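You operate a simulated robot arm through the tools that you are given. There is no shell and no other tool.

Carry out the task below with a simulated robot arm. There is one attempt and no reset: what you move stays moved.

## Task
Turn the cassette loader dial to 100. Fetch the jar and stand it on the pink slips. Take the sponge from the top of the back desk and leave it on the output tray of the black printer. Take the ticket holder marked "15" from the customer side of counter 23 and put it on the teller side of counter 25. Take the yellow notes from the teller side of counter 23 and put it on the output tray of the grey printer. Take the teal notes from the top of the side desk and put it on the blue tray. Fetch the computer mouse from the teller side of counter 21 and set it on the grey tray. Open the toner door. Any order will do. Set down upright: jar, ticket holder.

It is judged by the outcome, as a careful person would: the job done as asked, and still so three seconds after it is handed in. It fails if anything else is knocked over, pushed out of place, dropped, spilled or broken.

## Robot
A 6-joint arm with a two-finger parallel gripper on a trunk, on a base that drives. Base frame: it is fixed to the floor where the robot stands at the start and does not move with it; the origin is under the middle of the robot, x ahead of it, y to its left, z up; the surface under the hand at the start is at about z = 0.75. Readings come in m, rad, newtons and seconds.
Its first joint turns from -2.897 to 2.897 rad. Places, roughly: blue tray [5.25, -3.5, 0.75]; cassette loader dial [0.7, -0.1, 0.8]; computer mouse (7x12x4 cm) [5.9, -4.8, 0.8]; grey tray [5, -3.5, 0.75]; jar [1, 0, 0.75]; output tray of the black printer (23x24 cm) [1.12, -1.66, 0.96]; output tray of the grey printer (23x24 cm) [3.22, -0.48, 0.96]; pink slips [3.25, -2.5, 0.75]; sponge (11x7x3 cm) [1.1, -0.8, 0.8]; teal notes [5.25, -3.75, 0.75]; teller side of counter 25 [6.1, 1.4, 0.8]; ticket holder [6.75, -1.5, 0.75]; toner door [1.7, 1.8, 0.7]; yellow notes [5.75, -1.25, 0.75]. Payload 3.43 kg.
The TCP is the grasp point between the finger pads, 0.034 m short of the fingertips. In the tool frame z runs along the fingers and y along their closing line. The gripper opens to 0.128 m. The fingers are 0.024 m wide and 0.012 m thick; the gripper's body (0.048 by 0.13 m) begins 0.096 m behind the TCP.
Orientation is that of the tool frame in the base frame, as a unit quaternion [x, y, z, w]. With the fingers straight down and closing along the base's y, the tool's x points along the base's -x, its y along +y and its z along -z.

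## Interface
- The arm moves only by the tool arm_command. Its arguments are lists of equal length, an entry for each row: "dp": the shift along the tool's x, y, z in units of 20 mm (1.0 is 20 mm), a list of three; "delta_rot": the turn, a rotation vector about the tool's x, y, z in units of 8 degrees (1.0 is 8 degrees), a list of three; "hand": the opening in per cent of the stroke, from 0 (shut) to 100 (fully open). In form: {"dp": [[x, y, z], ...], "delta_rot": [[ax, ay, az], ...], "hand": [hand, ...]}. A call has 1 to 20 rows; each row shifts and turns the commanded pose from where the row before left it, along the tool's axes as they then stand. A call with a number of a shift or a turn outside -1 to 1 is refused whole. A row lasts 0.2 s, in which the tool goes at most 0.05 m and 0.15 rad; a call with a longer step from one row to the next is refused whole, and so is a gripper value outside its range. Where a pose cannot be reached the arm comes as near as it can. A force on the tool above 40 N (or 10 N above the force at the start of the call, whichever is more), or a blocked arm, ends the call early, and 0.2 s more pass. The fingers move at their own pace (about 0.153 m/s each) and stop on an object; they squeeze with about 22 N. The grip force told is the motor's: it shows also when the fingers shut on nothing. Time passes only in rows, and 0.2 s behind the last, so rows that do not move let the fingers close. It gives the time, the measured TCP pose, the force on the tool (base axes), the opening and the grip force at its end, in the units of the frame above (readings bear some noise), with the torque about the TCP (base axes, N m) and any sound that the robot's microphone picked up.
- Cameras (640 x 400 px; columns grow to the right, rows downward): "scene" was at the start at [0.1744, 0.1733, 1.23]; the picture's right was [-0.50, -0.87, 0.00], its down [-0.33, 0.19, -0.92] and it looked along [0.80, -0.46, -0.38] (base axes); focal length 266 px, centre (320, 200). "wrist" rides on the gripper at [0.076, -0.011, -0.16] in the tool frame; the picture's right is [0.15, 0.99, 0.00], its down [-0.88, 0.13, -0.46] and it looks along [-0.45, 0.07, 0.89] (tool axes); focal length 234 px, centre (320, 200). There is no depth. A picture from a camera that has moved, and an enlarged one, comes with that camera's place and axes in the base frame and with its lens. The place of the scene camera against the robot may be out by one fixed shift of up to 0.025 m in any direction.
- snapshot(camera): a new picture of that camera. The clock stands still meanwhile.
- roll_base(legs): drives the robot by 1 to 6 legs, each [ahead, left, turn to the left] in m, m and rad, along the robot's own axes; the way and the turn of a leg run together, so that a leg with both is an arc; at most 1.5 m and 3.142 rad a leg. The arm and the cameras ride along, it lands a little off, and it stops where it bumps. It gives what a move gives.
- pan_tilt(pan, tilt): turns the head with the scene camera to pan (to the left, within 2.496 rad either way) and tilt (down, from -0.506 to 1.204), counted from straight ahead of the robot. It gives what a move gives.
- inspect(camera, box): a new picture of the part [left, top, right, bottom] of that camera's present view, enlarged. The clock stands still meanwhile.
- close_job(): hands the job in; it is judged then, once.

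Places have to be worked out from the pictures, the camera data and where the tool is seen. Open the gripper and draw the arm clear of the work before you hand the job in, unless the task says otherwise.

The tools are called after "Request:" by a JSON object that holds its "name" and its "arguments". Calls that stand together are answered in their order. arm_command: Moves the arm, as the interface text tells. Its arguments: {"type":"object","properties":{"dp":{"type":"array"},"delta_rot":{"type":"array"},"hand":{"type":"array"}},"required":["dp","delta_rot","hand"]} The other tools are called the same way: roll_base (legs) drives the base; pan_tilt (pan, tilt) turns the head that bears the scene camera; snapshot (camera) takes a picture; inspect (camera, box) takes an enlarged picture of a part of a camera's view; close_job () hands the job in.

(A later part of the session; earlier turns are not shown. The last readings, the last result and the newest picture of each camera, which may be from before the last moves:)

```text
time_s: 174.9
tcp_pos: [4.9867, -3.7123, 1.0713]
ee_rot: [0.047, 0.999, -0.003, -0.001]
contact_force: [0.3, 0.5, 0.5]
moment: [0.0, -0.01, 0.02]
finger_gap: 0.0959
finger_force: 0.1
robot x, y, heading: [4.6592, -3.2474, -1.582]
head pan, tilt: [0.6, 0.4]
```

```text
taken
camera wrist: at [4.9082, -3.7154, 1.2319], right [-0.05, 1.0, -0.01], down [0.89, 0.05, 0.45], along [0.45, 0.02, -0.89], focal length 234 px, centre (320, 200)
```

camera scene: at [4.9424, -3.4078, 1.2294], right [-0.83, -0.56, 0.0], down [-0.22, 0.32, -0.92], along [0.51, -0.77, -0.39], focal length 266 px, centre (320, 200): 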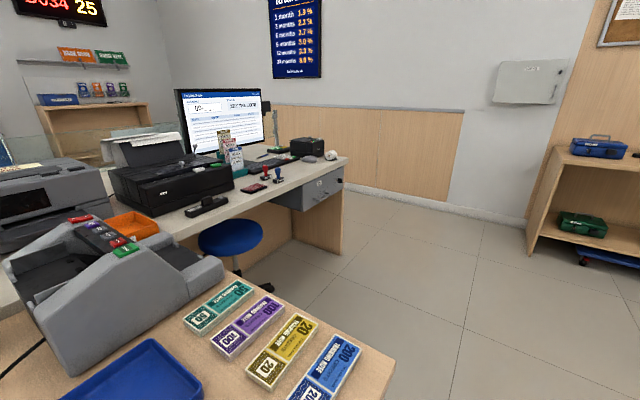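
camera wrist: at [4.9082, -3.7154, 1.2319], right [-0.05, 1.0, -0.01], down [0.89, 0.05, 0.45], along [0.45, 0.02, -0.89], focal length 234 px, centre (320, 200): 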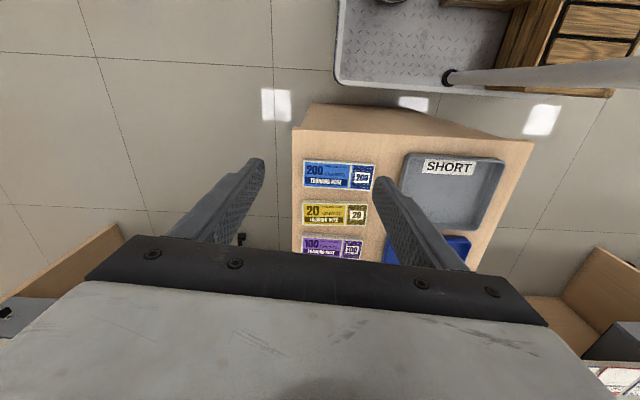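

The bundles lie along y (about 0.15 × 0.065 m, spaced 0.096 m), so teal should be at about [5.368, −3.67]. I align the tool, move out to about [5.30, −3.72, 1.0] and turn the hand so it closes along x, with the camera on the free −y side.

Request:
{"name": "arm_command", "arguments": {"dp": [[0, 0, 0], [-0.98, 0, 0.22], [-0.98, 0, 0.22], [-0.98, 0, 0.22], [-0.98, 0, 0.22], [-0.98, 0, 0.22], [-0.98, 0, 0.22], [-0.98, 0, 0.22], [-0.98, 0, 0.22], [-0.98, 0, 0.22], [-0.98, 0, 0.22], [-0.98, 0, 0.22], [-0.98, 0, 0.22], [-0.98, 0, 0.22], [-0.98, 0, 0.22], [-0.98, 0, 0.22], [-0.98, 0, 0.22]], "delta_rot": [[0, 0, -0.675], [0, 0, 0], [0, 0, 0], [0, 0, 0], [0, 0, 0], [0, 0, 0], [0, 0, 0], [0, 0, 0], [0, 0, 0], [0, 0, 0], [0, 0, 0], [0, 0, 0], [0, 0, 0], [0, 0, 0], [0, 0, 0], [0, 0, 0], [0, 0, 0]], "hand": [75, 75, 75, 75, 75, 75, 75, 75, 75, 75, 75, 75, 75, 75, 75, 75, 75]}}

Request:
{"name": "arm_command", "arguments": {"dp": [[0, 0, 0], [0, 0, 0], [0, 0, 0], [0, 0, 0], [0, 0, 0], [0, 0, 0], [0, 0, 0], [0, 0, 0], [0, 0, 0], [0, 0, 0], [0, 0, 0], [0, 0, 0], [0, 0, 0]], "delta_rot": [[0, 0, -1], [0, 0, -1], [0, 0, -1], [0, 0, -1], [0, 0, -1], [0, 0, -1], [0, 0, -1], [0, 0, -1], [0, 0, -1], [0, 0, -1], [0, 0, -1], [0, 0, -0.25], [0, 0, 0]], "hand": [75, 75, 75, 75, 75, 75, 75, 75, 75, 75, 75, 75, 75]}}

Request:
{"name": "snapshot", "arguments": {"camera": "wrist"}}

Request:
{"name": "pan_tilt", "arguments": {"pan": 1.1, "tilt": 0.6}}

Request:
{"name": "snapshot", "arguments": {"camera": "scene"}}

```text
time_s: 178.5
tcp_pos: [5.2997, -3.7108, 1.0037]
ee_rot: [0.002, 1.0, -0.004, 0.001]
contact_force: [0.1, -0.3, 0.3]
moment: [-0.04, -0.06, -0.03]
finger_gap: 0.0961
finger_force: 0.2
robot x, y, heading: [4.6602, -3.2498, -1.585]
head pan, tilt: [0.6, 0.4]
```

```text
time_s: 181.3
tcp_pos: [5.299, -3.7112, 1.0022]
ee_rot: [-0.707, 0.708, -0.002, -0.002]
contact_force: [0.0, 0.5, 0.6]
moment: [0.02, 0.03, 0.0]
finger_gap: 0.0959
finger_force: 0.1
robot x, y, heading: [4.6597, -3.2471, -1.585]
head pan, tilt: [0.6, 0.4]
```

```text
taken
camera wrist: at [5.3092, -3.7881, 1.1619], right [-0.99, -0.14, 0.0], down [-0.13, 0.88, 0.45], along [-0.07, 0.45, -0.89], focal length 234 px, centre (320, 200)
```

wrist: 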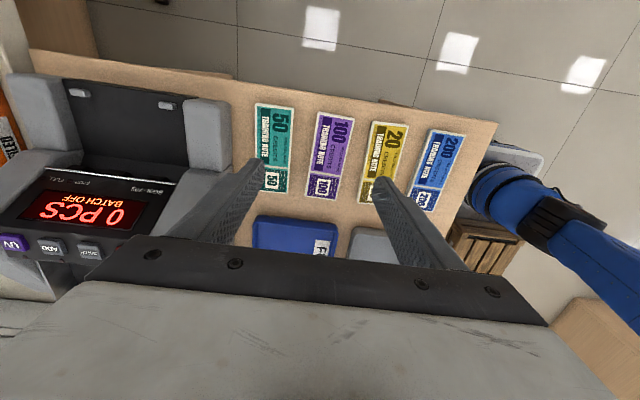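

```text
time_s: 182.2
tcp_pos: [5.299, -3.7124, 1.0028]
ee_rot: [-0.706, 0.708, -0.003, -0.003]
contact_force: [-0.2, 0.7, -0.2]
moment: [-0.01, 0.02, 0.02]
finger_gap: 0.0962
finger_force: 0.0
robot x, y, heading: [4.6536, -3.2454, -1.581]
head pan, tilt: [1.1, 0.6]
```

```text
taken
camera scene: at [4.9694, -3.3719, 1.2111], right [-0.47, -0.89, 0.0], down [-0.5, 0.26, -0.83], along [0.73, -0.38, -0.56], focal length 266 px, centre (320, 200)
```

scene: 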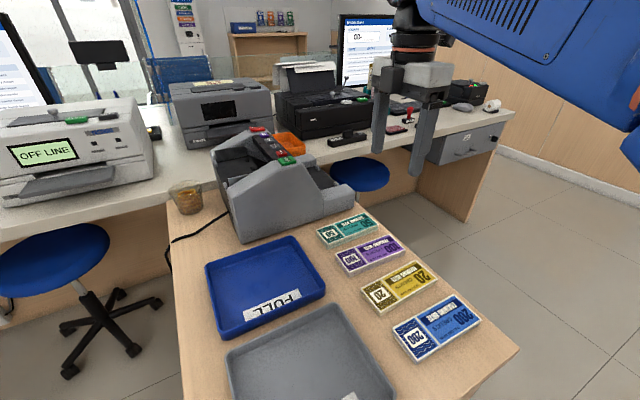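

The teal bundle is now in the wrist view beside the counting machine. I enlarge it to measure it.

Request:
{"name": "inspect", "arguments": {"camera": "wrist", "box": [200, 80, 360, 220]}}

Request:
{"name": "inspect", "arguments": {"camera": "scene", "box": [300, 150, 440, 260]}}

```text
2.86 times, centred on (280, 150) of wrist
camera zoom: at [5.3091, -3.7881, 1.1619], right [-0.99, -0.14, 0.0], down [-0.13, 0.88, 0.45], along [-0.07, 0.45, -0.89], focal length 669 px, centre (434, 343)
```

zoom: 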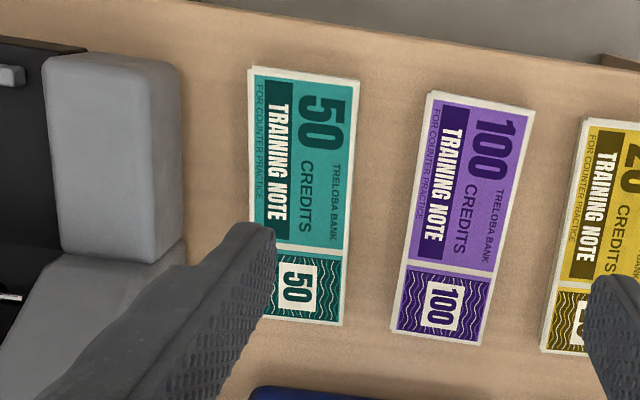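

```text
3.64 times, centred on (370, 205) of scene
camera zoom: at [4.9694, -3.3719, 1.2111], right [-0.47, -0.89, 0.0], down [-0.5, 0.26, -0.83], along [0.73, -0.38, -0.56], focal length 969 px, centre (138, 182)
```

zoom: 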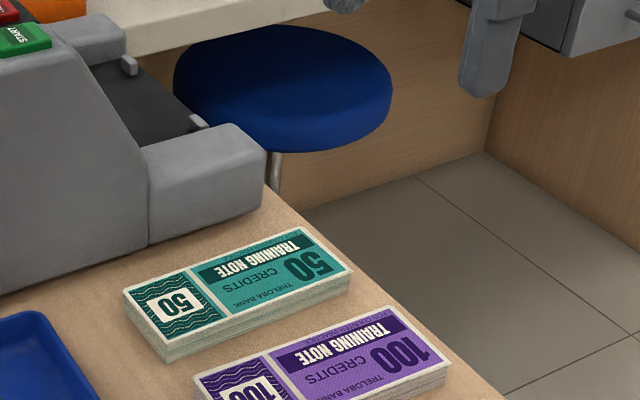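

Teal: x 5.342–5.401, y −3.743 to −3.594; the machine's side is at x ≈ 5.43–5.45 and purple starts at 5.305. I narrow the opening to about 0.078 m, aim at [5.369, −3.69] and come down to z ≈ 0.90 to check the clearances.

Request:
{"name": "arm_command", "arguments": {"dp": [[-0.275, -0.875, 1], [-0.275, -0.875, 1], [-0.275, -0.875, 1], [-0.275, -0.875, 1], [0, 0, 1], [0, 0, 0]], "delta_rot": [[0, 0, 0], [0, 0, 0], [0, 0, 0], [0, 0, 0], [0, 0, 0], [0, 0, 0]], "hand": [61, 61, 61, 61, 61, 61]}}

Request:
{"name": "snapshot", "arguments": {"camera": "wrist"}}

Request:
{"name": "inspect", "arguments": {"camera": "scene", "box": [280, 110, 440, 260]}}

```text
time_s: 183.6
tcp_pos: [5.3684, -3.6901, 0.9012]
ee_rot: [-0.706, 0.708, -0.002, -0.003]
contact_force: [-0.4, -1.1, -0.5]
moment: [-0.02, -0.04, -0.02]
finger_gap: 0.0781
finger_force: 0.1
robot x, y, heading: [4.6586, -3.2456, -1.577]
head pan, tilt: [1.1, 0.6]
```

```text
taken
camera wrist: at [5.3788, -3.7659, 1.0613], right [-0.99, -0.14, 0.0], down [-0.13, 0.88, 0.45], along [-0.07, 0.45, -0.89], focal length 234 px, centre (320, 200)
```

wrist: 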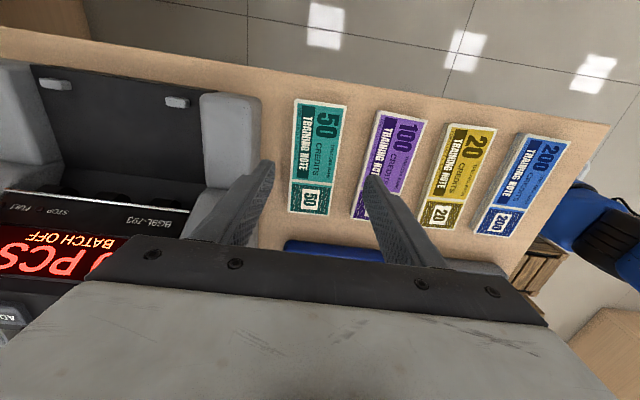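

```text
2.67 times, centred on (360, 185) of scene
camera zoom: at [4.9694, -3.3718, 1.2111], right [-0.46, -0.89, 0.0], down [-0.5, 0.26, -0.82], along [0.73, -0.38, -0.57], focal length 710 px, centre (213, 240)
```

zoom: 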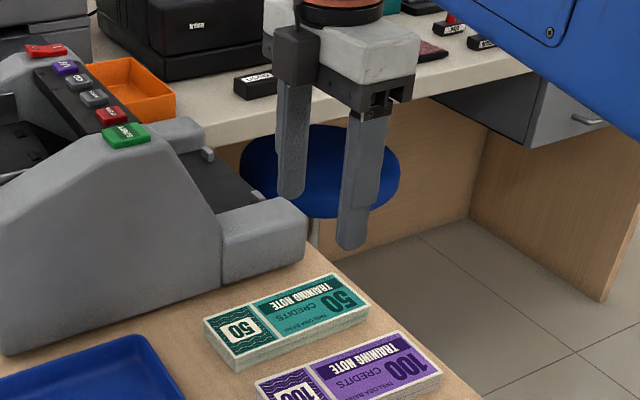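

The +x finger (5.407–5.419) fits between the bundle (5.401) and the machine (≥5.426). I lower to z ≈ 0.80 and look again.

Request:
{"name": "arm_command", "arguments": {"dp": [[0, 0, 1], [0, 0, 1], [0, 0, 1], [0, 0, 1], [0, 0, 1], [0, 0, 0]], "delta_rot": [[0, 0, 0], [0, 0, 0], [0, 0, 0], [0, 0, 0], [0, 0, 0], [0, 0, 0]], "hand": [61, 61, 61, 61, 61, 61]}}

Request:
{"name": "snapshot", "arguments": {"camera": "wrist"}}

Request:
{"name": "inspect", "arguments": {"camera": "scene", "box": [280, 110, 440, 260]}}

```text
time_s: 185.0
tcp_pos: [5.3711, -3.6921, 0.8014]
ee_rot: [-0.706, 0.708, -0.002, -0.003]
contact_force: [-0.3, -0.3, -0.1]
moment: [-0.04, -0.02, 0.03]
finger_gap: 0.0782
finger_force: 0.1
robot x, y, heading: [4.6574, -3.2456, -1.582]
head pan, tilt: [1.1, 0.6]
```

```text
taken
camera wrist: at [5.3794, -3.768, 0.9614], right [-0.99, -0.14, 0.0], down [-0.13, 0.88, 0.45], along [-0.07, 0.45, -0.89], focal length 234 px, centre (320, 200)
```

wrist: 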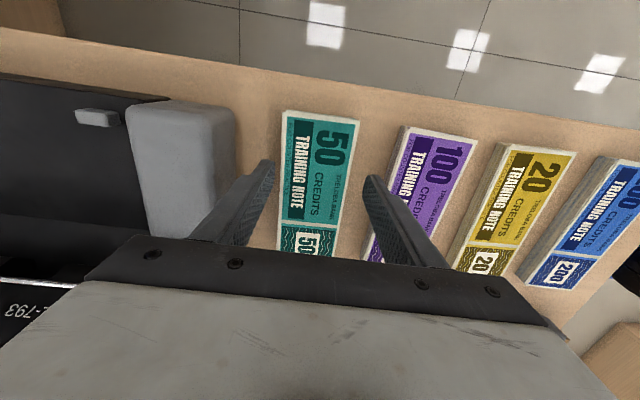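

```text
2.67 times, centred on (360, 185) of scene
camera zoom: at [4.9694, -3.3718, 1.2111], right [-0.46, -0.89, 0.0], down [-0.5, 0.26, -0.82], along [0.73, -0.38, -0.57], focal length 710 px, centre (213, 240)
```

zoom: 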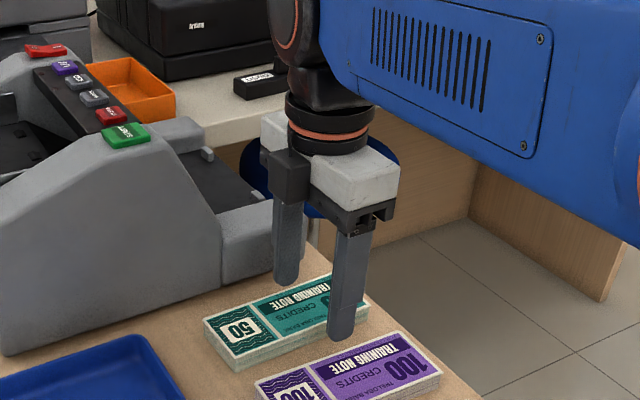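

Both fingers are beside the teal bundle with clearance. I lower another 12 mm and close.

Request:
{"name": "arm_command", "arguments": {"dp": [[0, 0, 0.35], [0, 0, 0.25], [0, 0, 0], [0, 0, 0], [0, 0, 0], [0, 0, 0]], "delta_rot": [[0, 0, 0], [0, 0, 0], [0, 0, 0], [0, 0, 0], [0, 0, 0], [0, 0, 0]], "hand": [61, 61, 0, 0, 0, 0]}}

Request:
{"name": "snapshot", "arguments": {"camera": "wrist"}}

```text
time_s: 186.4
tcp_pos: [5.3702, -3.6913, 0.7896]
ee_rot: [-0.706, 0.709, -0.002, -0.002]
contact_force: [0.1, 0.3, 1.2]
moment: [0.03, -0.04, -0.04]
finger_gap: 0.0596
finger_force: 22.2
robot x, y, heading: [4.6569, -3.2474, -1.583]
head pan, tilt: [1.1, 0.6]
```

```text
taken
camera wrist: at [5.3789, -3.7678, 0.9499], right [-0.99, -0.14, 0.0], down [-0.13, 0.88, 0.45], along [-0.07, 0.45, -0.89], focal length 234 px, centre (320, 200)
```

wrist: 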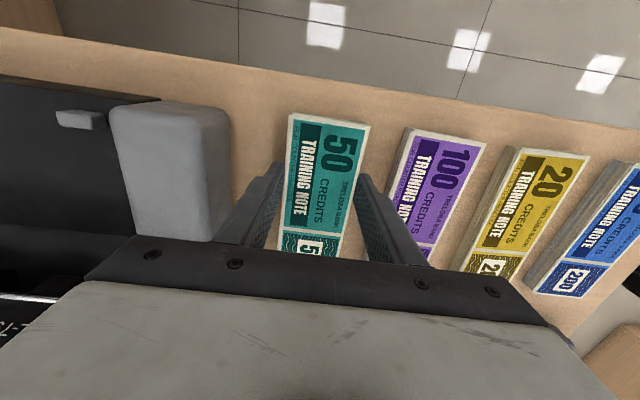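

The teal bundle is gripped (0.0596 m). I lift it, shift it away from the machine and carry it over the blue tray.

Request:
{"name": "arm_command", "arguments": {"dp": [[0, 0, -0.5], [0, 0, -1], [0, 0, -1], [0, 0, -1], [0, 0, -1], [0, 1, -1], [0, 1, -0.5], [0, 1.0, 0], [0, 0.15, 0], [0, 0, 0]], "delta_rot": [[0, 0, 0], [0, 0, 0], [0, 0, 0], [0, 0, 0], [0, 0, 0], [0, 0, 0], [0, 0, 0], [0, 0, 0], [0, 0, 0], [0, 0, 0]], "hand": [0, 0, 0, 0, 0, 0, 0, 0, 0, 0]}}

Request:
{"name": "arm_command", "arguments": {"dp": [[-1, 0, 0], [-1, 0, 0], [-1, 0, 0], [-1, 0, 0], [-1, 0, 0], [-1, 0, 0], [-1, 0, 0], [-1, 0, 0], [-1, 0, 0], [-1, 0, 0], [0, 0, 0]], "delta_rot": [[0, 0, 0], [0, 0, 0], [0, 0, 0], [0, 0, 0], [0, 0, 0], [0, 0, 0], [0, 0, 0], [0, 0, 0], [0, 0, 0], [0, 0, 0], [0, 0, 0]], "hand": [0, 0, 0, 0, 0, 0, 0, 0, 0, 0, 0]}}

Request:
{"name": "snapshot", "arguments": {"camera": "wrist"}}

Request:
{"name": "snapshot", "arguments": {"camera": "scene"}}

```text
time_s: 188.6
tcp_pos: [5.3058, -3.6929, 0.9089]
ee_rot: [-0.706, 0.708, -0.003, -0.003]
contact_force: [-0.7, -0.3, -1.6]
moment: [-0.03, -0.01, 0.0]
finger_gap: 0.0593
finger_force: 22.2
robot x, y, heading: [4.659, -3.2493, -1.583]
head pan, tilt: [1.1, 0.6]
```

```text
time_s: 191.0
tcp_pos: [5.3069, -3.4914, 0.9082]
ee_rot: [-0.706, 0.708, -0.002, -0.003]
contact_force: [-1.7, -0.2, -1.2]
moment: [-0.03, -0.01, -0.03]
finger_gap: 0.0592
finger_force: 22.1
robot x, y, heading: [4.6574, -3.249, -1.582]
head pan, tilt: [1.1, 0.6]
```

```text
taken
camera wrist: at [5.3166, -3.5674, 1.0683], right [-0.99, -0.14, 0.0], down [-0.13, 0.88, 0.45], along [-0.07, 0.45, -0.89], focal length 234 px, centre (320, 200)
```

wrist: 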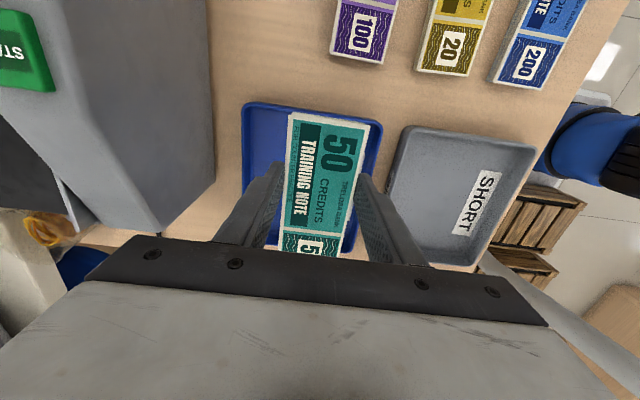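

```text
taken
camera scene: at [4.9694, -3.3718, 1.2111], right [-0.46, -0.89, 0.0], down [-0.5, 0.26, -0.82], along [0.73, -0.38, -0.57], focal length 266 px, centre (320, 200)
```

scene: 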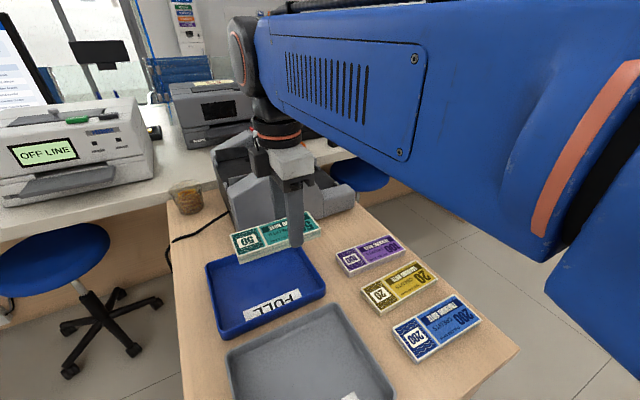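

The tray's rim spans x 5.233–5.398, y −3.532 to −3.335. I centre the bundle (TCP to [5.316, −3.456]) and lower to just above the tray floor.

Request:
{"name": "arm_command", "arguments": {"dp": [[-0.885, -0.22, 0], [-0.885, -0.23, 0], [0, 0, 1], [0, 0, 1], [0, 0, 1], [0, 0, 1], [0, 0, 1], [0, 0, 0]], "delta_rot": [[0, 0, 0], [0, 0, 0], [0, 0, 0], [0, 0, 0], [0, 0, 0], [0, 0, 0], [0, 0, 0], [0, 0, 0]], "hand": [0, 0, 0, 0, 0, 0, 0, 0]}}

Request:
{"name": "snapshot", "arguments": {"camera": "wrist"}}

Request:
{"name": "inspect", "arguments": {"camera": "scene", "box": [180, 170, 360, 350]}}

```text
time_s: 192.8
tcp_pos: [5.3165, -3.4556, 0.8085]
ee_rot: [-0.706, 0.709, -0.002, -0.004]
contact_force: [0.2, 0.0, -1.2]
moment: [-0.05, -0.01, 0.01]
finger_gap: 0.0595
finger_force: 21.4
robot x, y, heading: [4.6592, -3.2493, -1.582]
head pan, tilt: [1.1, 0.6]
```

```text
taken
camera wrist: at [5.3263, -3.5326, 0.9679], right [-0.99, -0.14, 0.0], down [-0.13, 0.88, 0.45], along [-0.07, 0.45, -0.89], focal length 234 px, centre (320, 200)
```

wrist: 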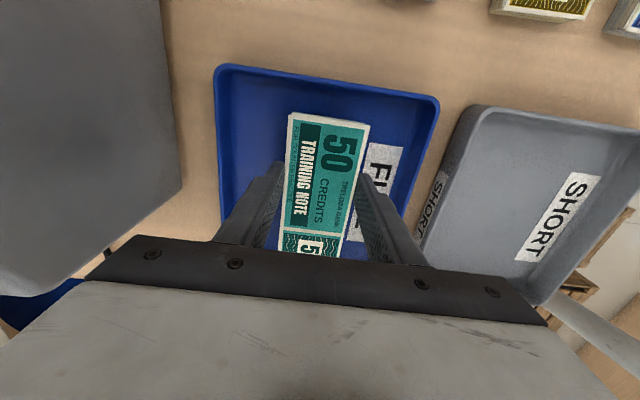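

```text
2.22 times, centred on (270, 260) of scene
camera zoom: at [4.9694, -3.3718, 1.2111], right [-0.46, -0.89, 0.0], down [-0.5, 0.26, -0.82], along [0.73, -0.38, -0.57], focal length 592 px, centre (431, 67)
```

zoom: 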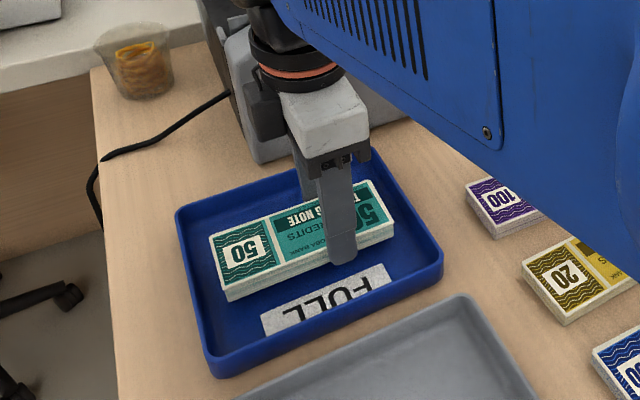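

The bundle is within the tray walls. I lower in small steps until it touches the tray floor.

Request:
{"name": "arm_command", "arguments": {"dp": [[0, 0, 0.15], [0, 0, 0.15], [0, 0, 0]], "delta_rot": [[0, 0, 0], [0, 0, 0], [0, 0, 0]], "hand": [0, 0, 0]}}

Request:
{"name": "arm_command", "arguments": {"dp": [[0, 0, 0.12], [0, 0, 0.12], [0, 0, 0]], "delta_rot": [[0, 0, 0], [0, 0, 0], [0, 0, 0]], "hand": [0, 0, 0]}}

```text
time_s: 193.6
tcp_pos: [5.3156, -3.4574, 0.8024]
ee_rot: [-0.706, 0.709, -0.003, -0.003]
contact_force: [-0.3, 0.0, 0.3]
moment: [-0.01, 0.01, 0.0]
finger_gap: 0.0594
finger_force: 22.2
robot x, y, heading: [4.659, -3.2503, -1.582]
head pan, tilt: [1.1, 0.6]
```

```text
time_s: 194.4
tcp_pos: [5.3157, -3.4558, 0.7966]
ee_rot: [-0.706, 0.709, -0.001, -0.003]
contact_force: [0.2, -0.6, -0.5]
moment: [-0.02, 0.0, 0.0]
finger_gap: 0.0594
finger_force: 22.2
robot x, y, heading: [4.6576, -3.2478, -1.583]
head pan, tilt: [1.1, 0.6]
```

Still no clear contact; I lower a little further.

Request:
{"name": "arm_command", "arguments": {"dp": [[0, 0, 0.1], [0, 0, 0.05], [0, 0, 0]], "delta_rot": [[0, 0, 0], [0, 0, 0], [0, 0, 0]], "hand": [0, 0, 0]}}

Request:
{"name": "inspect", "arguments": {"camera": "scene", "box": [200, 200, 340, 340]}}

```text
time_s: 195.2
tcp_pos: [5.316, -3.4546, 0.7955]
ee_rot: [-0.706, 0.708, -0.002, -0.004]
contact_force: [0.1, 0.6, -1.5]
moment: [-0.02, -0.02, 0.02]
finger_gap: 0.0597
finger_force: 21.8
robot x, y, heading: [4.6601, -3.2484, -1.58]
head pan, tilt: [1.1, 0.6]
```

```text
2.86 times, centred on (270, 270) of scene
camera zoom: at [4.9694, -3.3718, 1.2111], right [-0.46, -0.89, 0.0], down [-0.5, 0.26, -0.82], along [0.73, -0.38, -0.57], focal length 761 px, centre (463, 0)
```

zoom: 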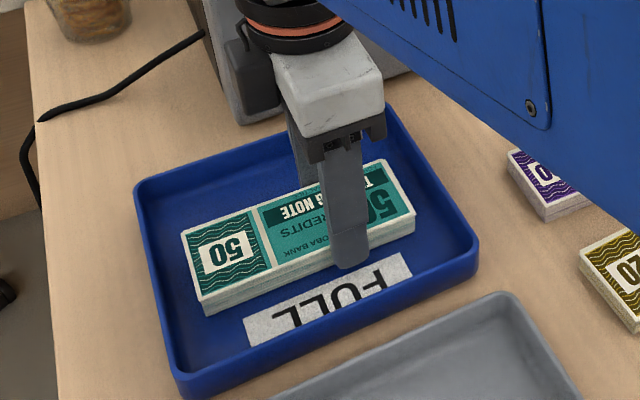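

Almost down. I continue in 2 mm steps.

Request:
{"name": "arm_command", "arguments": {"dp": [[0, 0, 0.1], [0, 0, 0.05], [0, 0, 0]], "delta_rot": [[0, 0, 0], [0, 0, 0], [0, 0, 0]], "hand": [0, 0, 0]}}

```text
time_s: 196.0
tcp_pos: [5.3152, -3.4572, 0.7924]
ee_rot: [-0.706, 0.709, -0.002, -0.003]
contact_force: [-1.6, 1.9, 20.2]
moment: [0.08, 0.04, -0.05]
finger_gap: 0.0596
finger_force: 21.5
robot x, y, heading: [4.6604, -3.2437, -1.583]
head pan, tilt: [1.1, 0.6]
```

The bundle rests on the tray floor (20 N). I open to about 0.08 m and rise straight up.

Request:
{"name": "arm_command", "arguments": {"dp": [[0, 0, -0.08], [0, 0, 0], [0, 0, 0], [0, 0, 0], [0, 0, -0.5], [0, 0, -1], [0, 0, -1], [0, 0, -1], [0, 0, -1], [0, 0, -1], [0, 0, -1], [0, 0, -1], [0, 0, -1], [0, 0, -1], [0, 0, -1], [0, 0, -1], [0, 0, -1], [0, 0, 0]], "delta_rot": [[0, 0, 0], [0, 0, 0], [0, 0, 0], [0, 0, 0], [0, 0, 0], [0, 0, 0], [0, 0, 0], [0, 0, 0], [0, 0, 0], [0, 0, 0], [0, 0, 0], [0, 0, 0], [0, 0, 0], [0, 0, 0], [0, 0, 0], [0, 0, 0], [0, 0, 0], [0, 0, 0]], "hand": [0, 65, 65, 65, 65, 65, 65, 65, 65, 65, 65, 65, 65, 65, 65, 65, 65, 65]}}

Request:
{"name": "snapshot", "arguments": {"camera": "wrist"}}

Request:
{"name": "snapshot", "arguments": {"camera": "scene"}}

```text
time_s: 199.8
tcp_pos: [5.3162, -3.4542, 1.0426]
ee_rot: [-0.706, 0.708, -0.002, -0.003]
contact_force: [0.0, 0.1, 0.5]
moment: [-0.02, -0.01, 0.01]
finger_gap: 0.0833
finger_force: 0.0
robot x, y, heading: [4.6588, -3.2446, -1.586]
head pan, tilt: [1.1, 0.6]
```

```text
taken
camera wrist: at [5.3265, -3.5302, 1.203], right [-0.99, -0.14, 0.0], down [-0.13, 0.88, 0.45], along [-0.07, 0.45, -0.89], focal length 234 px, centre (320, 200)
```

wrist: 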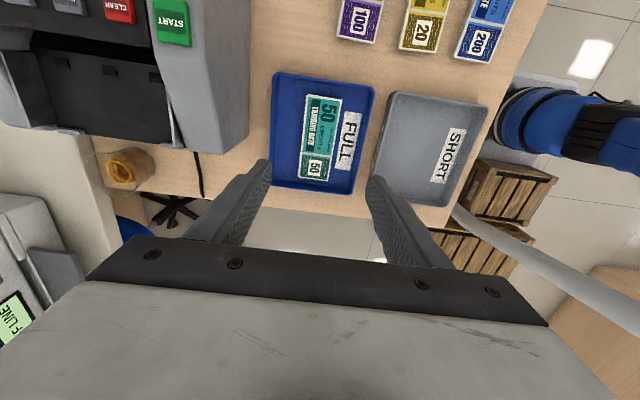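

```text
taken
camera scene: at [4.9694, -3.3718, 1.2111], right [-0.46, -0.89, 0.0], down [-0.5, 0.26, -0.82], along [0.73, -0.38, -0.57], focal length 266 px, centre (320, 200)
```

scene: 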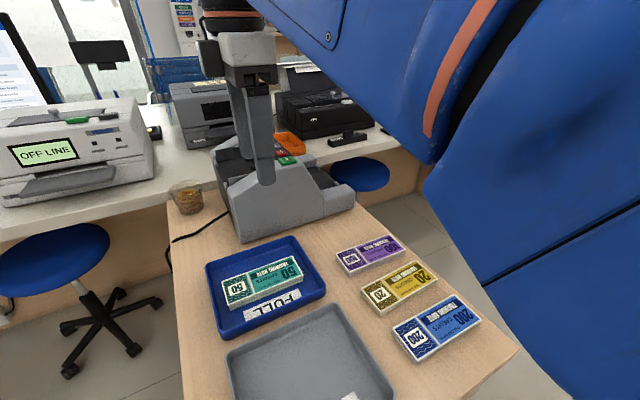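

The teal notes lie in the blue tray, and I note the grey tray at x 5.04–5.205, y −3.53 to −3.334. I draw the hand in and drive on around the side desk toward counter 21 for the mouse.

Request:
{"name": "arm_command", "arguments": {"dp": [[0, 1, 0], [0, 1, 0], [0, 1, 0], [0, 1, 0], [0, 1, 0], [0, 1, 0], [0, 1, 0], [0, 1, 0], [0, 1, 0], [0, 1, 0], [0, 1, 0], [0, 1, 0], [0, 1, 0], [0, 1, 0], [0, 1, 0], [0, 1, 0], [0, 0, 0]], "delta_rot": [[0, 0, 0], [0, 0, 0], [0, 0, 0], [0, 0, 0], [0, 0, 0], [0, 0, 0], [0, 0, 0], [0, 0, 0], [0, 0, 0], [0, 0, 0], [0, 0, 0], [0, 0, 0], [0, 0, 0], [0, 0, 0], [0, 0, 0], [0, 0, 0], [0, 0, 0]], "hand": [65, 65, 65, 65, 65, 65, 65, 65, 65, 65, 65, 65, 65, 65, 65, 65, 65]}}

Request:
{"name": "roll_base", "arguments": {"legs": [[0, 0, 0.013], [1.25, 0, 0]]}}

Request:
{"name": "pan_tilt", "arguments": {"pan": 1.2, "tilt": 0.4}}

Request:
{"name": "snapshot", "arguments": {"camera": "scene"}}

Request:
{"name": "pan_tilt", "arguments": {"pan": 0.4, "tilt": 0.6}}

Request:
{"name": "snapshot", "arguments": {"camera": "scene"}}

```text
time_s: 203.4
tcp_pos: [4.9967, -3.453, 1.0423]
ee_rot: [-0.706, 0.709, -0.002, -0.003]
contact_force: [1.2, -0.4, 0.6]
moment: [0.02, -0.01, 0.06]
finger_gap: 0.083
finger_force: 0.0
robot x, y, heading: [4.6574, -3.2479, -1.582]
head pan, tilt: [1.1, 0.6]
```

```text
time_s: 210.1
tcp_pos: [4.984, -4.7119, 1.0435]
ee_rot: [-0.704, 0.711, -0.003, -0.003]
contact_force: [-0.3, 0.2, 0.6]
moment: [0.01, 0.03, 0.0]
finger_gap: 0.0832
finger_force: 0.0
robot x, y, heading: [4.6464, -4.5008, -1.59]
head pan, tilt: [1.1, 0.6]
```

```text
time_s: 210.8
tcp_pos: [4.9837, -4.7123, 1.0432]
ee_rot: [-0.703, 0.711, -0.003, -0.002]
contact_force: [0.0, -0.1, 0.2]
moment: [0.04, 0.0, 0.0]
finger_gap: 0.0833
finger_force: 0.0
robot x, y, heading: [4.6464, -4.503, -1.593]
head pan, tilt: [1.201, 0.4]
```

```text
taken
camera scene: at [4.9641, -4.6235, 1.2293], right [-0.38, -0.92, 0.0], down [-0.36, 0.15, -0.92], along [0.85, -0.35, -0.39], focal length 266 px, centre (320, 200)
```

scene: 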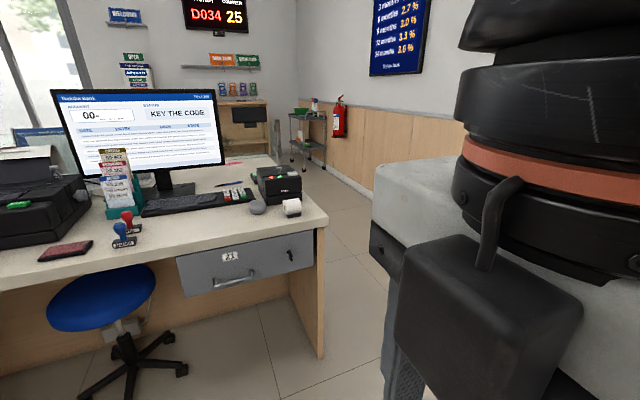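

```text
time_s: 211.9
tcp_pos: [4.983, -4.7119, 1.0417]
ee_rot: [-0.703, 0.711, -0.002, -0.002]
contact_force: [0.3, -0.4, 0.4]
moment: [0.0, 0.01, 0.05]
finger_gap: 0.0832
finger_force: 0.0
robot x, y, heading: [4.649, -4.5023, -1.591]
head pan, tilt: [0.4, 0.6]
```

```text
taken
camera scene: at [4.9113, -4.6704, 1.2112], right [-0.93, -0.37, 0.0], down [-0.21, 0.52, -0.83], along [0.31, -0.77, -0.56], focal length 266 px, centre (320, 200)
```

scene: 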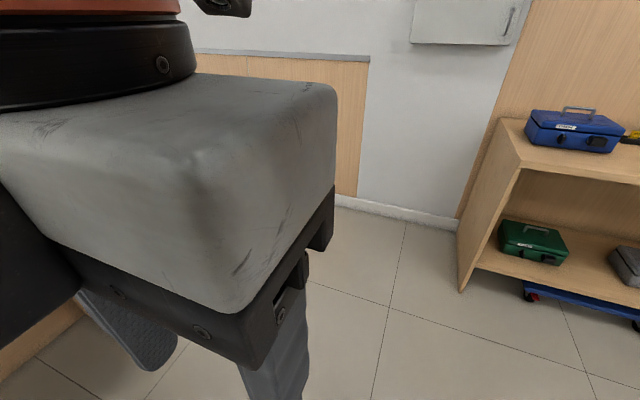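

The grey mouse sits near the counter's end at about [5.92, −4.75]. I strafe left 0.55 m to bring it into reach.

Request:
{"name": "roll_base", "arguments": {"legs": [[0, 0, 0.02], [0, 0.55, 0]]}}

Request:
{"name": "snapshot", "arguments": {"camera": "wrist"}}

Request:
{"name": "pan_tilt", "arguments": {"pan": 1.5, "tilt": 0.5}}

Request:
{"name": "snapshot", "arguments": {"camera": "scene"}}

```text
time_s: 215.4
tcp_pos: [5.5378, -4.704, 1.0427]
ee_rot: [0.711, -0.703, 0.003, 0.003]
contact_force: [-0.8, -0.4, 0.5]
moment: [0.03, 0.02, 0.02]
finger_gap: 0.0831
finger_force: 0.1
robot x, y, heading: [5.1961, -4.503, -1.567]
head pan, tilt: [0.4, 0.6]
```

```text
taken
camera wrist: at [5.5492, -4.7793, 1.2031], right [-0.99, -0.16, 0.0], down [-0.14, 0.88, 0.45], along [-0.07, 0.44, -0.89], focal length 234 px, centre (320, 200)
```

wrist: 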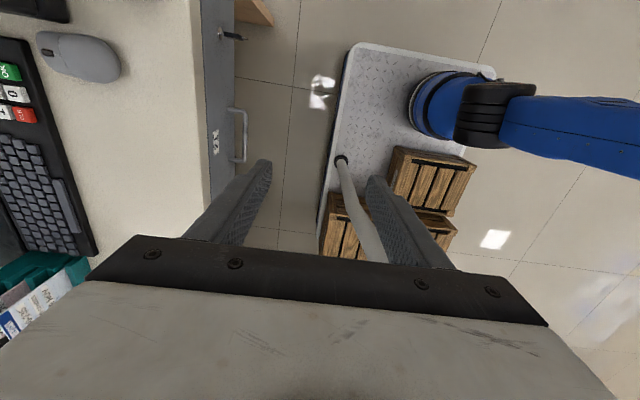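

```text
time_s: 216.8
tcp_pos: [5.5384, -4.7036, 1.0444]
ee_rot: [0.711, -0.703, 0.003, 0.003]
contact_force: [-0.4, -0.9, 0.3]
moment: [-0.01, -0.03, -0.03]
finger_gap: 0.0832
finger_force: 0.0
robot x, y, heading: [5.1967, -4.5012, -1.568]
head pan, tilt: [1.499, 0.499]
```

```text
taken
camera scene: at [5.5222, -4.5887, 1.2202], right [-0.07, -1.0, 0.0], down [-0.48, 0.03, -0.88], along [0.88, -0.06, -0.48], focal length 266 px, centre (320, 200)
```

scene: 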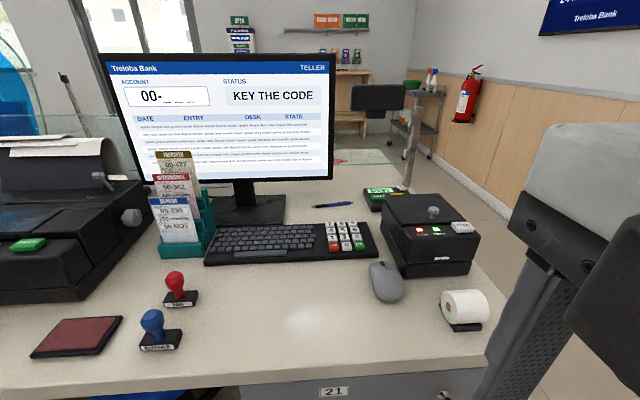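

The mouse's centre is about [5.906, −4.755], its long axis about −15° from +x, with the keyboard corner and a black box beside its nose, so I shall grip its rear half. I turn the hand to line up across the mouse and move partway out to look.

Request:
{"name": "arm_command", "arguments": {"dp": [[0, 0, 0], [0, 0, 0], [0, 0, 0], [0, 0, 0], [0, 0, 0], [0, 0, 0], [0, 0, 0], [0, 0, 0], [0, 0, 0], [0, 0, 0], [0, 0, 0], [0, 0, 0], [0, 0, 0], [0, 0, 0], [0, 0, 0]], "delta_rot": [[0, 0, 1], [0, 0, 1], [0, 0, 1], [0, 0, 1], [0, 0, 1], [0, 0, 1], [0, 0, 1], [0, 0, 1], [0, 0, 1], [0, 0, 1], [0, 0, 1], [0, 0, 1], [0, 0, 1], [0, 0, 0.2], [0, 0, 0]], "hand": [75, 75, 75, 75, 75, 75, 75, 75, 75, 75, 75, 75, 75, 75, 75]}}

Request:
{"name": "arm_command", "arguments": {"dp": [[-1, 0.14, 0.2], [-1, 0.14, 0.2], [-1, 0.14, 0.2], [-1, 0.14, 0.2], [-1, 0.14, 0.2], [-1, 0.14, 0.2], [-1, 0.14, 0.2], [-1, 0.14, 0.2], [-1, 0.14, 0.2], [-1, 0.14, 0.2], [-1, 0.14, 0.2], [-1, 0.14, 0.2], [0, 0, 0]], "delta_rot": [[0, 0, 0], [0, 0, 0], [0, 0, 0], [0, 0, 0], [0, 0, 0], [0, 0, 0], [0, 0, 0], [0, 0, 0], [0, 0, 0], [0, 0, 0], [0, 0, 0], [0, 0, 0], [0, 0, 0]], "hand": [75, 75, 75, 75, 75, 75, 75, 75, 75, 75, 75, 75, 75]}}

Request:
{"name": "snapshot", "arguments": {"camera": "wrist"}}

Request:
{"name": "snapshot", "arguments": {"camera": "scene"}}

```text
time_s: 220.0
tcp_pos: [5.5391, -4.7046, 1.0425]
ee_rot: [0.13, 0.992, -0.004, 0.0]
contact_force: [-0.1, 0.6, -0.3]
moment: [-0.02, -0.04, 0.0]
finger_gap: 0.0961
finger_force: 0.0
robot x, y, heading: [5.1977, -4.5036, -1.562]
head pan, tilt: [1.499, 0.499]
```

```text
time_s: 222.8
tcp_pos: [5.7789, -4.7322, 0.9933]
ee_rot: [0.129, 0.992, -0.003, 0.001]
contact_force: [-0.4, -0.5, -0.1]
moment: [-0.01, 0.01, -0.03]
finger_gap: 0.0961
finger_force: 0.1
robot x, y, heading: [5.2022, -4.5021, -1.563]
head pan, tilt: [1.499, 0.499]
```

```text
taken
camera wrist: at [5.7012, -4.7247, 1.1534], right [0.11, 0.99, -0.01], down [0.88, -0.1, 0.46], along [0.45, -0.06, -0.89], focal length 234 px, centre (320, 200)
```

wrist: 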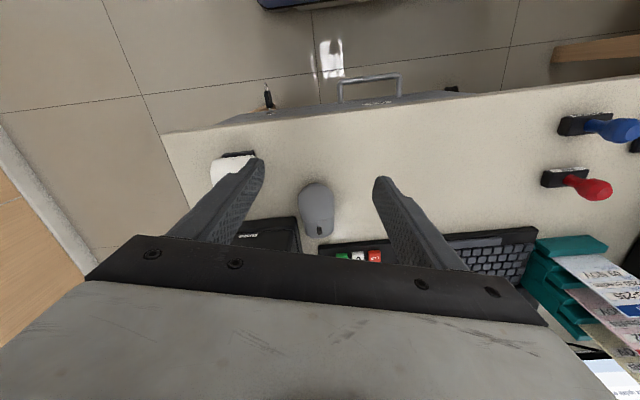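

```text
taken
camera scene: at [5.5223, -4.5886, 1.2202], right [-0.07, -1.0, 0.0], down [-0.48, 0.03, -0.88], along [0.88, -0.06, -0.48], focal length 266 px, centre (320, 200)
```

scene: 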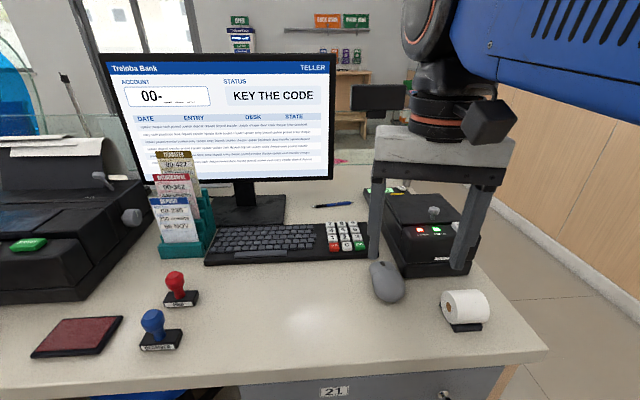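

The mouse lines up well between the fingers. I enlarge the view to measure it.

Request:
{"name": "inspect", "arguments": {"camera": "wrist", "box": [240, 150, 400, 250]}}

```text
4.00 times, centred on (320, 200) of wrist
camera zoom: at [5.7012, -4.7247, 1.1534], right [0.11, 0.99, -0.01], down [0.88, -0.1, 0.46], along [0.45, -0.06, -0.89], focal length 937 px, centre (320, 200)
```

zoom: 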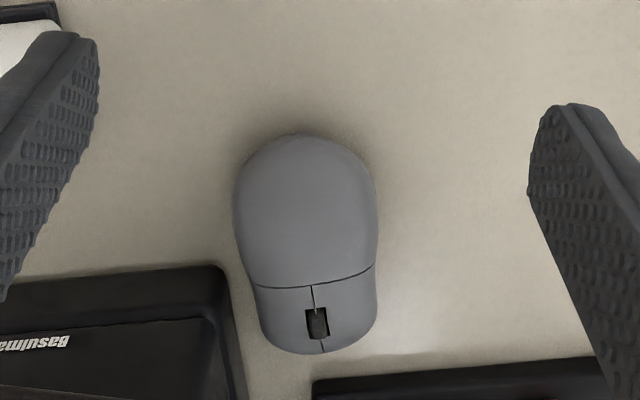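

Scaled to the mouse's true size the counter top is near z 0.75, the mouse's centre near [5.928, −4.758] and its axis nearly along x. I trim the yaw and come down over its rear half at [5.90, −4.758] to z ≈ 0.87.

Request:
{"name": "arm_command", "arguments": {"dp": [[0, 0, 0], [0, 0, 0], [-1, -0.14, 0.8], [-1, -0.14, 0.8], [-1, -0.14, 0.9], [-1, -0.14, 0.9], [-1, -0.14, 0.9], [-1, -0.14, 0.9], [-0.13, 0, 0.9], [0, 0, 0]], "delta_rot": [[0, 0, -0.7], [0, 0, -0.65], [0, 0, 0], [0, 0, 0], [0, 0, 0], [0, 0, 0], [0, 0, 0], [0, 0, 0], [0, 0, 0], [0, 0, 0]], "hand": [72, 72, 72, 72, 72, 72, 72, 72, 72, 72]}}

Request:
{"name": "snapshot", "arguments": {"camera": "wrist"}}

Request:
{"name": "inspect", "arguments": {"camera": "scene", "box": [320, 180, 520, 340]}}

```text
time_s: 225.0
tcp_pos: [5.9001, -4.7583, 0.8737]
ee_rot: [0.036, 0.999, -0.003, -0.001]
contact_force: [0.4, 0.1, 0.2]
moment: [0.01, -0.02, 0.01]
finger_gap: 0.0922
finger_force: 0.1
robot x, y, heading: [5.199, -4.5029, -1.564]
head pan, tilt: [1.499, 0.499]
```

```text
taken
camera wrist: at [5.8222, -4.7649, 1.0329], right [-0.08, 1.0, -0.01], down [0.89, 0.07, 0.45], along [0.45, 0.03, -0.89], focal length 234 px, centre (320, 200)
```

wrist: 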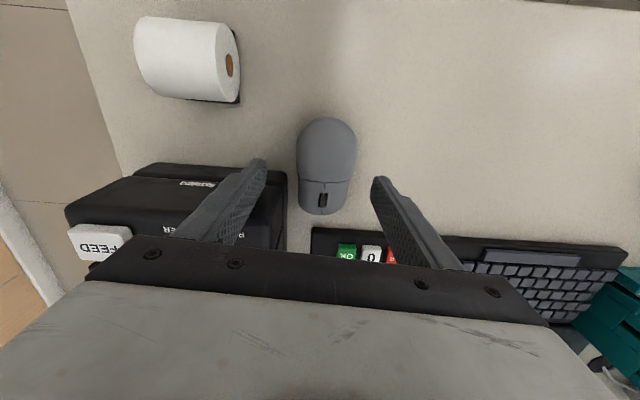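

```text
2.50 times, centred on (420, 260) of scene
camera zoom: at [5.5224, -4.5886, 1.2202], right [-0.07, -1.0, 0.0], down [-0.48, 0.03, -0.88], along [0.88, -0.06, -0.48], focal length 666 px, centre (70, 50)
```

zoom: 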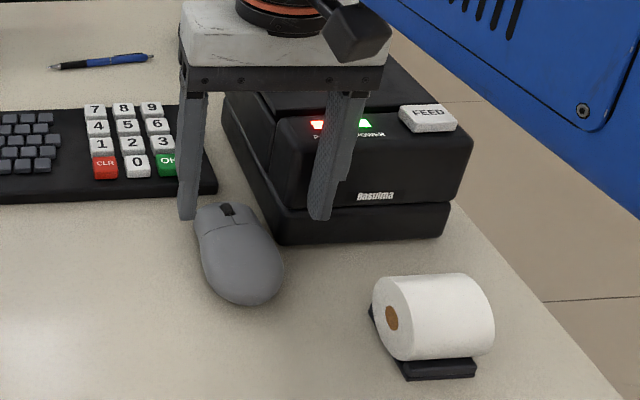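

I nudge back 1 cm from the black box and 5 mm to +y, narrow the opening slightly, and lower to z ≈ 0.80.

Request:
{"name": "arm_command", "arguments": {"dp": [[0.5, 0.25, 0], [0, 0, 0], [0, 0, 1], [0, 0, 1], [0, 0, 1], [0, 0, 0.7], [0, 0, 0]], "delta_rot": [[0, 0, 0], [0, 0, 0], [0, 0, 0], [0, 0, 0], [0, 0, 0], [0, 0, 0], [0, 0, 0]], "hand": [68, 68, 68, 68, 68, 68, 68]}}

Request:
{"name": "snapshot", "arguments": {"camera": "wrist"}}

Request:
{"name": "inspect", "arguments": {"camera": "scene", "box": [320, 180, 520, 340]}}

```text
time_s: 226.3
tcp_pos: [5.8907, -4.7525, 0.8141]
ee_rot: [0.036, 0.999, -0.003, 0.007]
contact_force: [-4.8, 1.4, 9.7]
moment: [0.48, 0.26, 0.24]
finger_gap: 0.0866
finger_force: 0.0
robot x, y, heading: [5.1966, -4.5044, -1.563]
head pan, tilt: [1.499, 0.499]
stopped in row 6: the force on the tool passed its limit at 60 N (the readings are from after the stop); the commanded pose is now the measured one
```

```text
taken
camera wrist: at [5.8114, -4.7597, 0.973], right [-0.07, 1.0, -0.01], down [0.88, 0.07, 0.47], along [0.46, 0.03, -0.89], focal length 234 px, centre (320, 200)
```

wrist: 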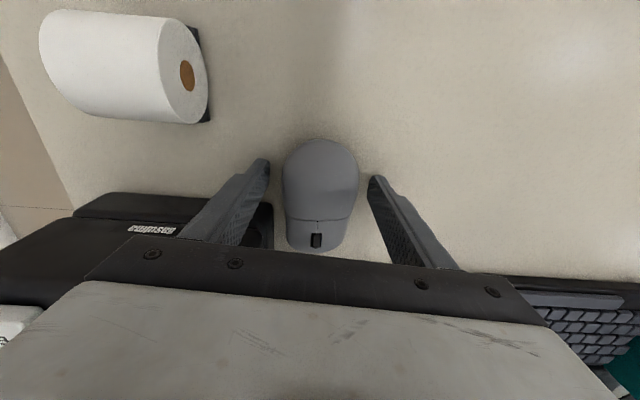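

```text
2.50 times, centred on (420, 260) of scene
camera zoom: at [5.5219, -4.5885, 1.2203], right [-0.07, -1.0, 0.0], down [-0.48, 0.03, -0.88], along [0.88, -0.06, -0.48], focal length 666 px, centre (70, 50)
```

zoom: 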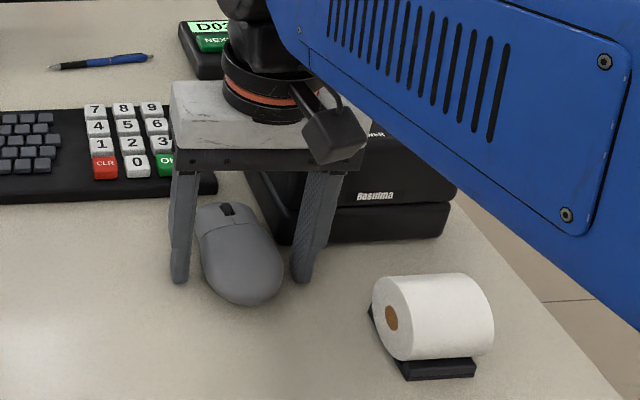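

The fingertips met the counter top, so it is at z ≈ 0.78 here, and the mouse sits untouched between the fingers. I rise 4 mm and close on the mouse.

Request:
{"name": "arm_command", "arguments": {"dp": [[0, 0, -0.2], [0, 0, 0], [0, 0, 0], [0, 0, 0], [0, 0, 0]], "delta_rot": [[0, 0, 0], [0, 0, 0], [0, 0, 0], [0, 0, 0], [0, 0, 0]], "hand": [68, 0, 0, 0, 0]}}

Request:
{"name": "snapshot", "arguments": {"camera": "wrist"}}

```text
time_s: 227.5
tcp_pos: [5.8922, -4.7544, 0.8177]
ee_rot: [0.035, 0.999, -0.003, 0.005]
contact_force: [0.8, 0.3, 0.0]
moment: [0.0, 0.01, -0.03]
finger_gap: 0.0627
finger_force: 22.0
robot x, y, heading: [5.195, -4.5036, -1.566]
head pan, tilt: [1.499, 0.499]
```

```text
taken
camera wrist: at [5.8117, -4.7594, 0.9765], right [-0.07, 1.0, -0.01], down [0.88, 0.07, 0.46], along [0.46, 0.03, -0.89], focal length 234 px, centre (320, 200)
```

wrist: 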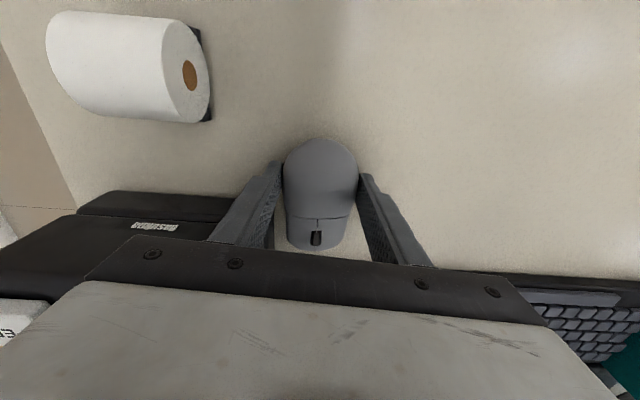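

The mouse is gripped (0.0627 m). I lift it slowly and check that it comes along.

Request:
{"name": "arm_command", "arguments": {"dp": [[0, 0, -0.3], [0, 0, -0.5], [0, 0, -1], [0, 0, -1], [0, 0, -1], [0, 0, -1], [0, 0, -1], [0, 0, -1], [0, 0, 0]], "delta_rot": [[0, 0, 0], [0, 0, 0], [0, 0, 0], [0, 0, 0], [0, 0, 0], [0, 0, 0], [0, 0, 0], [0, 0, 0], [0, 0, 0]], "hand": [0, 0, 0, 0, 0, 0, 0, 0, 0]}}

Request:
{"name": "snapshot", "arguments": {"camera": "wrist"}}

Request:
{"name": "snapshot", "arguments": {"camera": "scene"}}

```text
time_s: 229.5
tcp_pos: [5.8895, -4.754, 0.9522]
ee_rot: [0.036, 0.999, -0.003, 0.005]
contact_force: [-0.6, -0.1, -1.4]
moment: [0.0, 0.02, -0.02]
finger_gap: 0.0628
finger_force: 21.3
robot x, y, heading: [5.1992, -4.5035, -1.566]
head pan, tilt: [1.499, 0.499]
```

```text
taken
camera wrist: at [5.8104, -4.7598, 1.1104], right [-0.07, 1.0, -0.01], down [0.88, 0.07, 0.46], along [0.46, 0.03, -0.89], focal length 234 px, centre (320, 200)
```

wrist: 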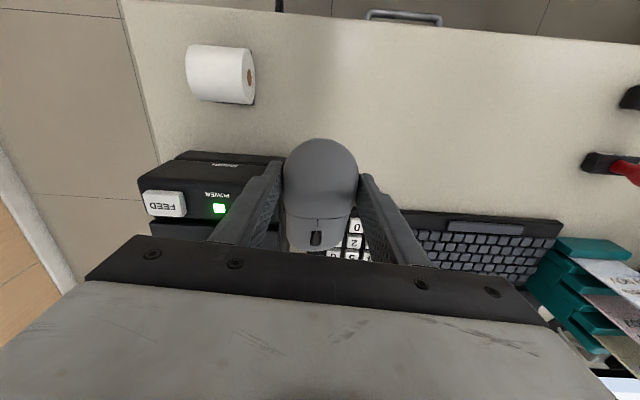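

```text
taken
camera scene: at [5.5224, -4.5886, 1.2202], right [-0.07, -1.0, 0.0], down [-0.48, 0.03, -0.88], along [0.88, -0.06, -0.48], focal length 266 px, centre (320, 200)
```

scene: 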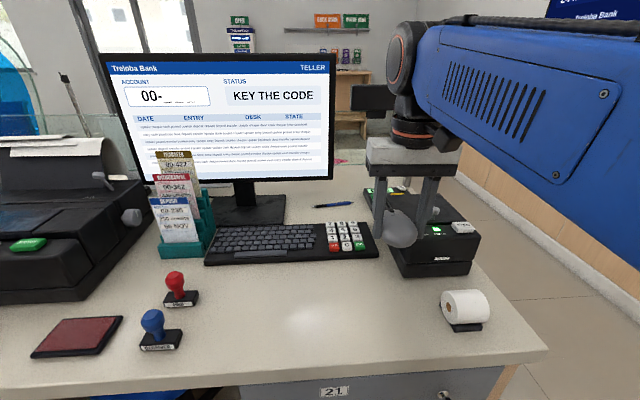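

The mouse is up. I draw the hand back and up, then retrace: strafe right and back up to the stance beside the side desk.

Request:
{"name": "arm_command", "arguments": {"dp": [[0, 0, -1], [0, 0, -1], [1, 0, -0.5], [1, 0, -0.5], [1, 0, -0.5], [1, 0, -0.5], [1, 0, 0], [1, 0, 0], [1, 0, 0], [1, 0, 0], [1, 0, 0], [1, 0, 0], [1, 0, 0], [1, 0, 0], [1, 0, 0], [1, 0, 0], [1, 0, 0], [1, 0, 0], [1, 0, 0], [0, 0, 0]], "delta_rot": [[0, 0, 0], [0, 0, 0], [0, 0, 0], [0, 0, 0], [0, 0, 0], [0, 0, 0], [0, 0, 0], [0, 0, 0], [0, 0, 0], [0, 0, 0], [0, 0, 0], [0, 0, 0], [0, 0, 0], [0, 0, 0], [0, 0, 0], [0, 0, 0], [0, 0, 0], [0, 0, 0], [0, 0, 0], [0, 0, 0]], "hand": [0, 0, 0, 0, 0, 0, 0, 0, 0, 0, 0, 0, 0, 0, 0, 0, 0, 0, 0, 0]}}

Request:
{"name": "roll_base", "arguments": {"legs": [[0, -0.54, 0], [-1.25, 0, 0]]}}

Request:
{"name": "snapshot", "arguments": {"camera": "wrist"}}

```text
time_s: 233.7
tcp_pos: [5.5504, -4.7291, 1.0296]
ee_rot: [0.036, 0.999, -0.003, 0.005]
contact_force: [0.8, 0.3, -0.6]
moment: [0.05, 0.02, 0.0]
finger_gap: 0.0629
finger_force: 22.3
robot x, y, heading: [5.1983, -4.5023, -1.565]
head pan, tilt: [1.499, 0.499]
```

```text
time_s: 242.8
tcp_pos: [5.0019, -3.4699, 1.0296]
ee_rot: [0.031, 0.999, -0.003, 0.005]
contact_force: [-0.9, 0.1, 0.0]
moment: [0.03, 0.0, 0.03]
finger_gap: 0.0626
finger_force: 21.9
robot x, y, heading: [4.6453, -3.2504, -1.56]
head pan, tilt: [1.499, 0.499]
```

```text
taken
camera wrist: at [4.9215, -3.4769, 1.1886], right [-0.08, 1.0, -0.01], down [0.88, 0.08, 0.46], along [0.46, 0.03, -0.89], focal length 234 px, centre (320, 200)
```

wrist: 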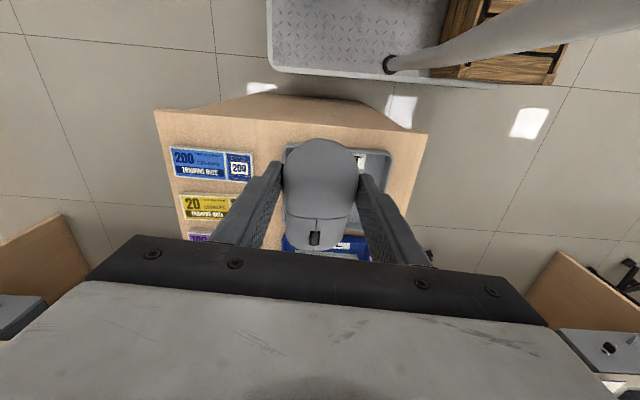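

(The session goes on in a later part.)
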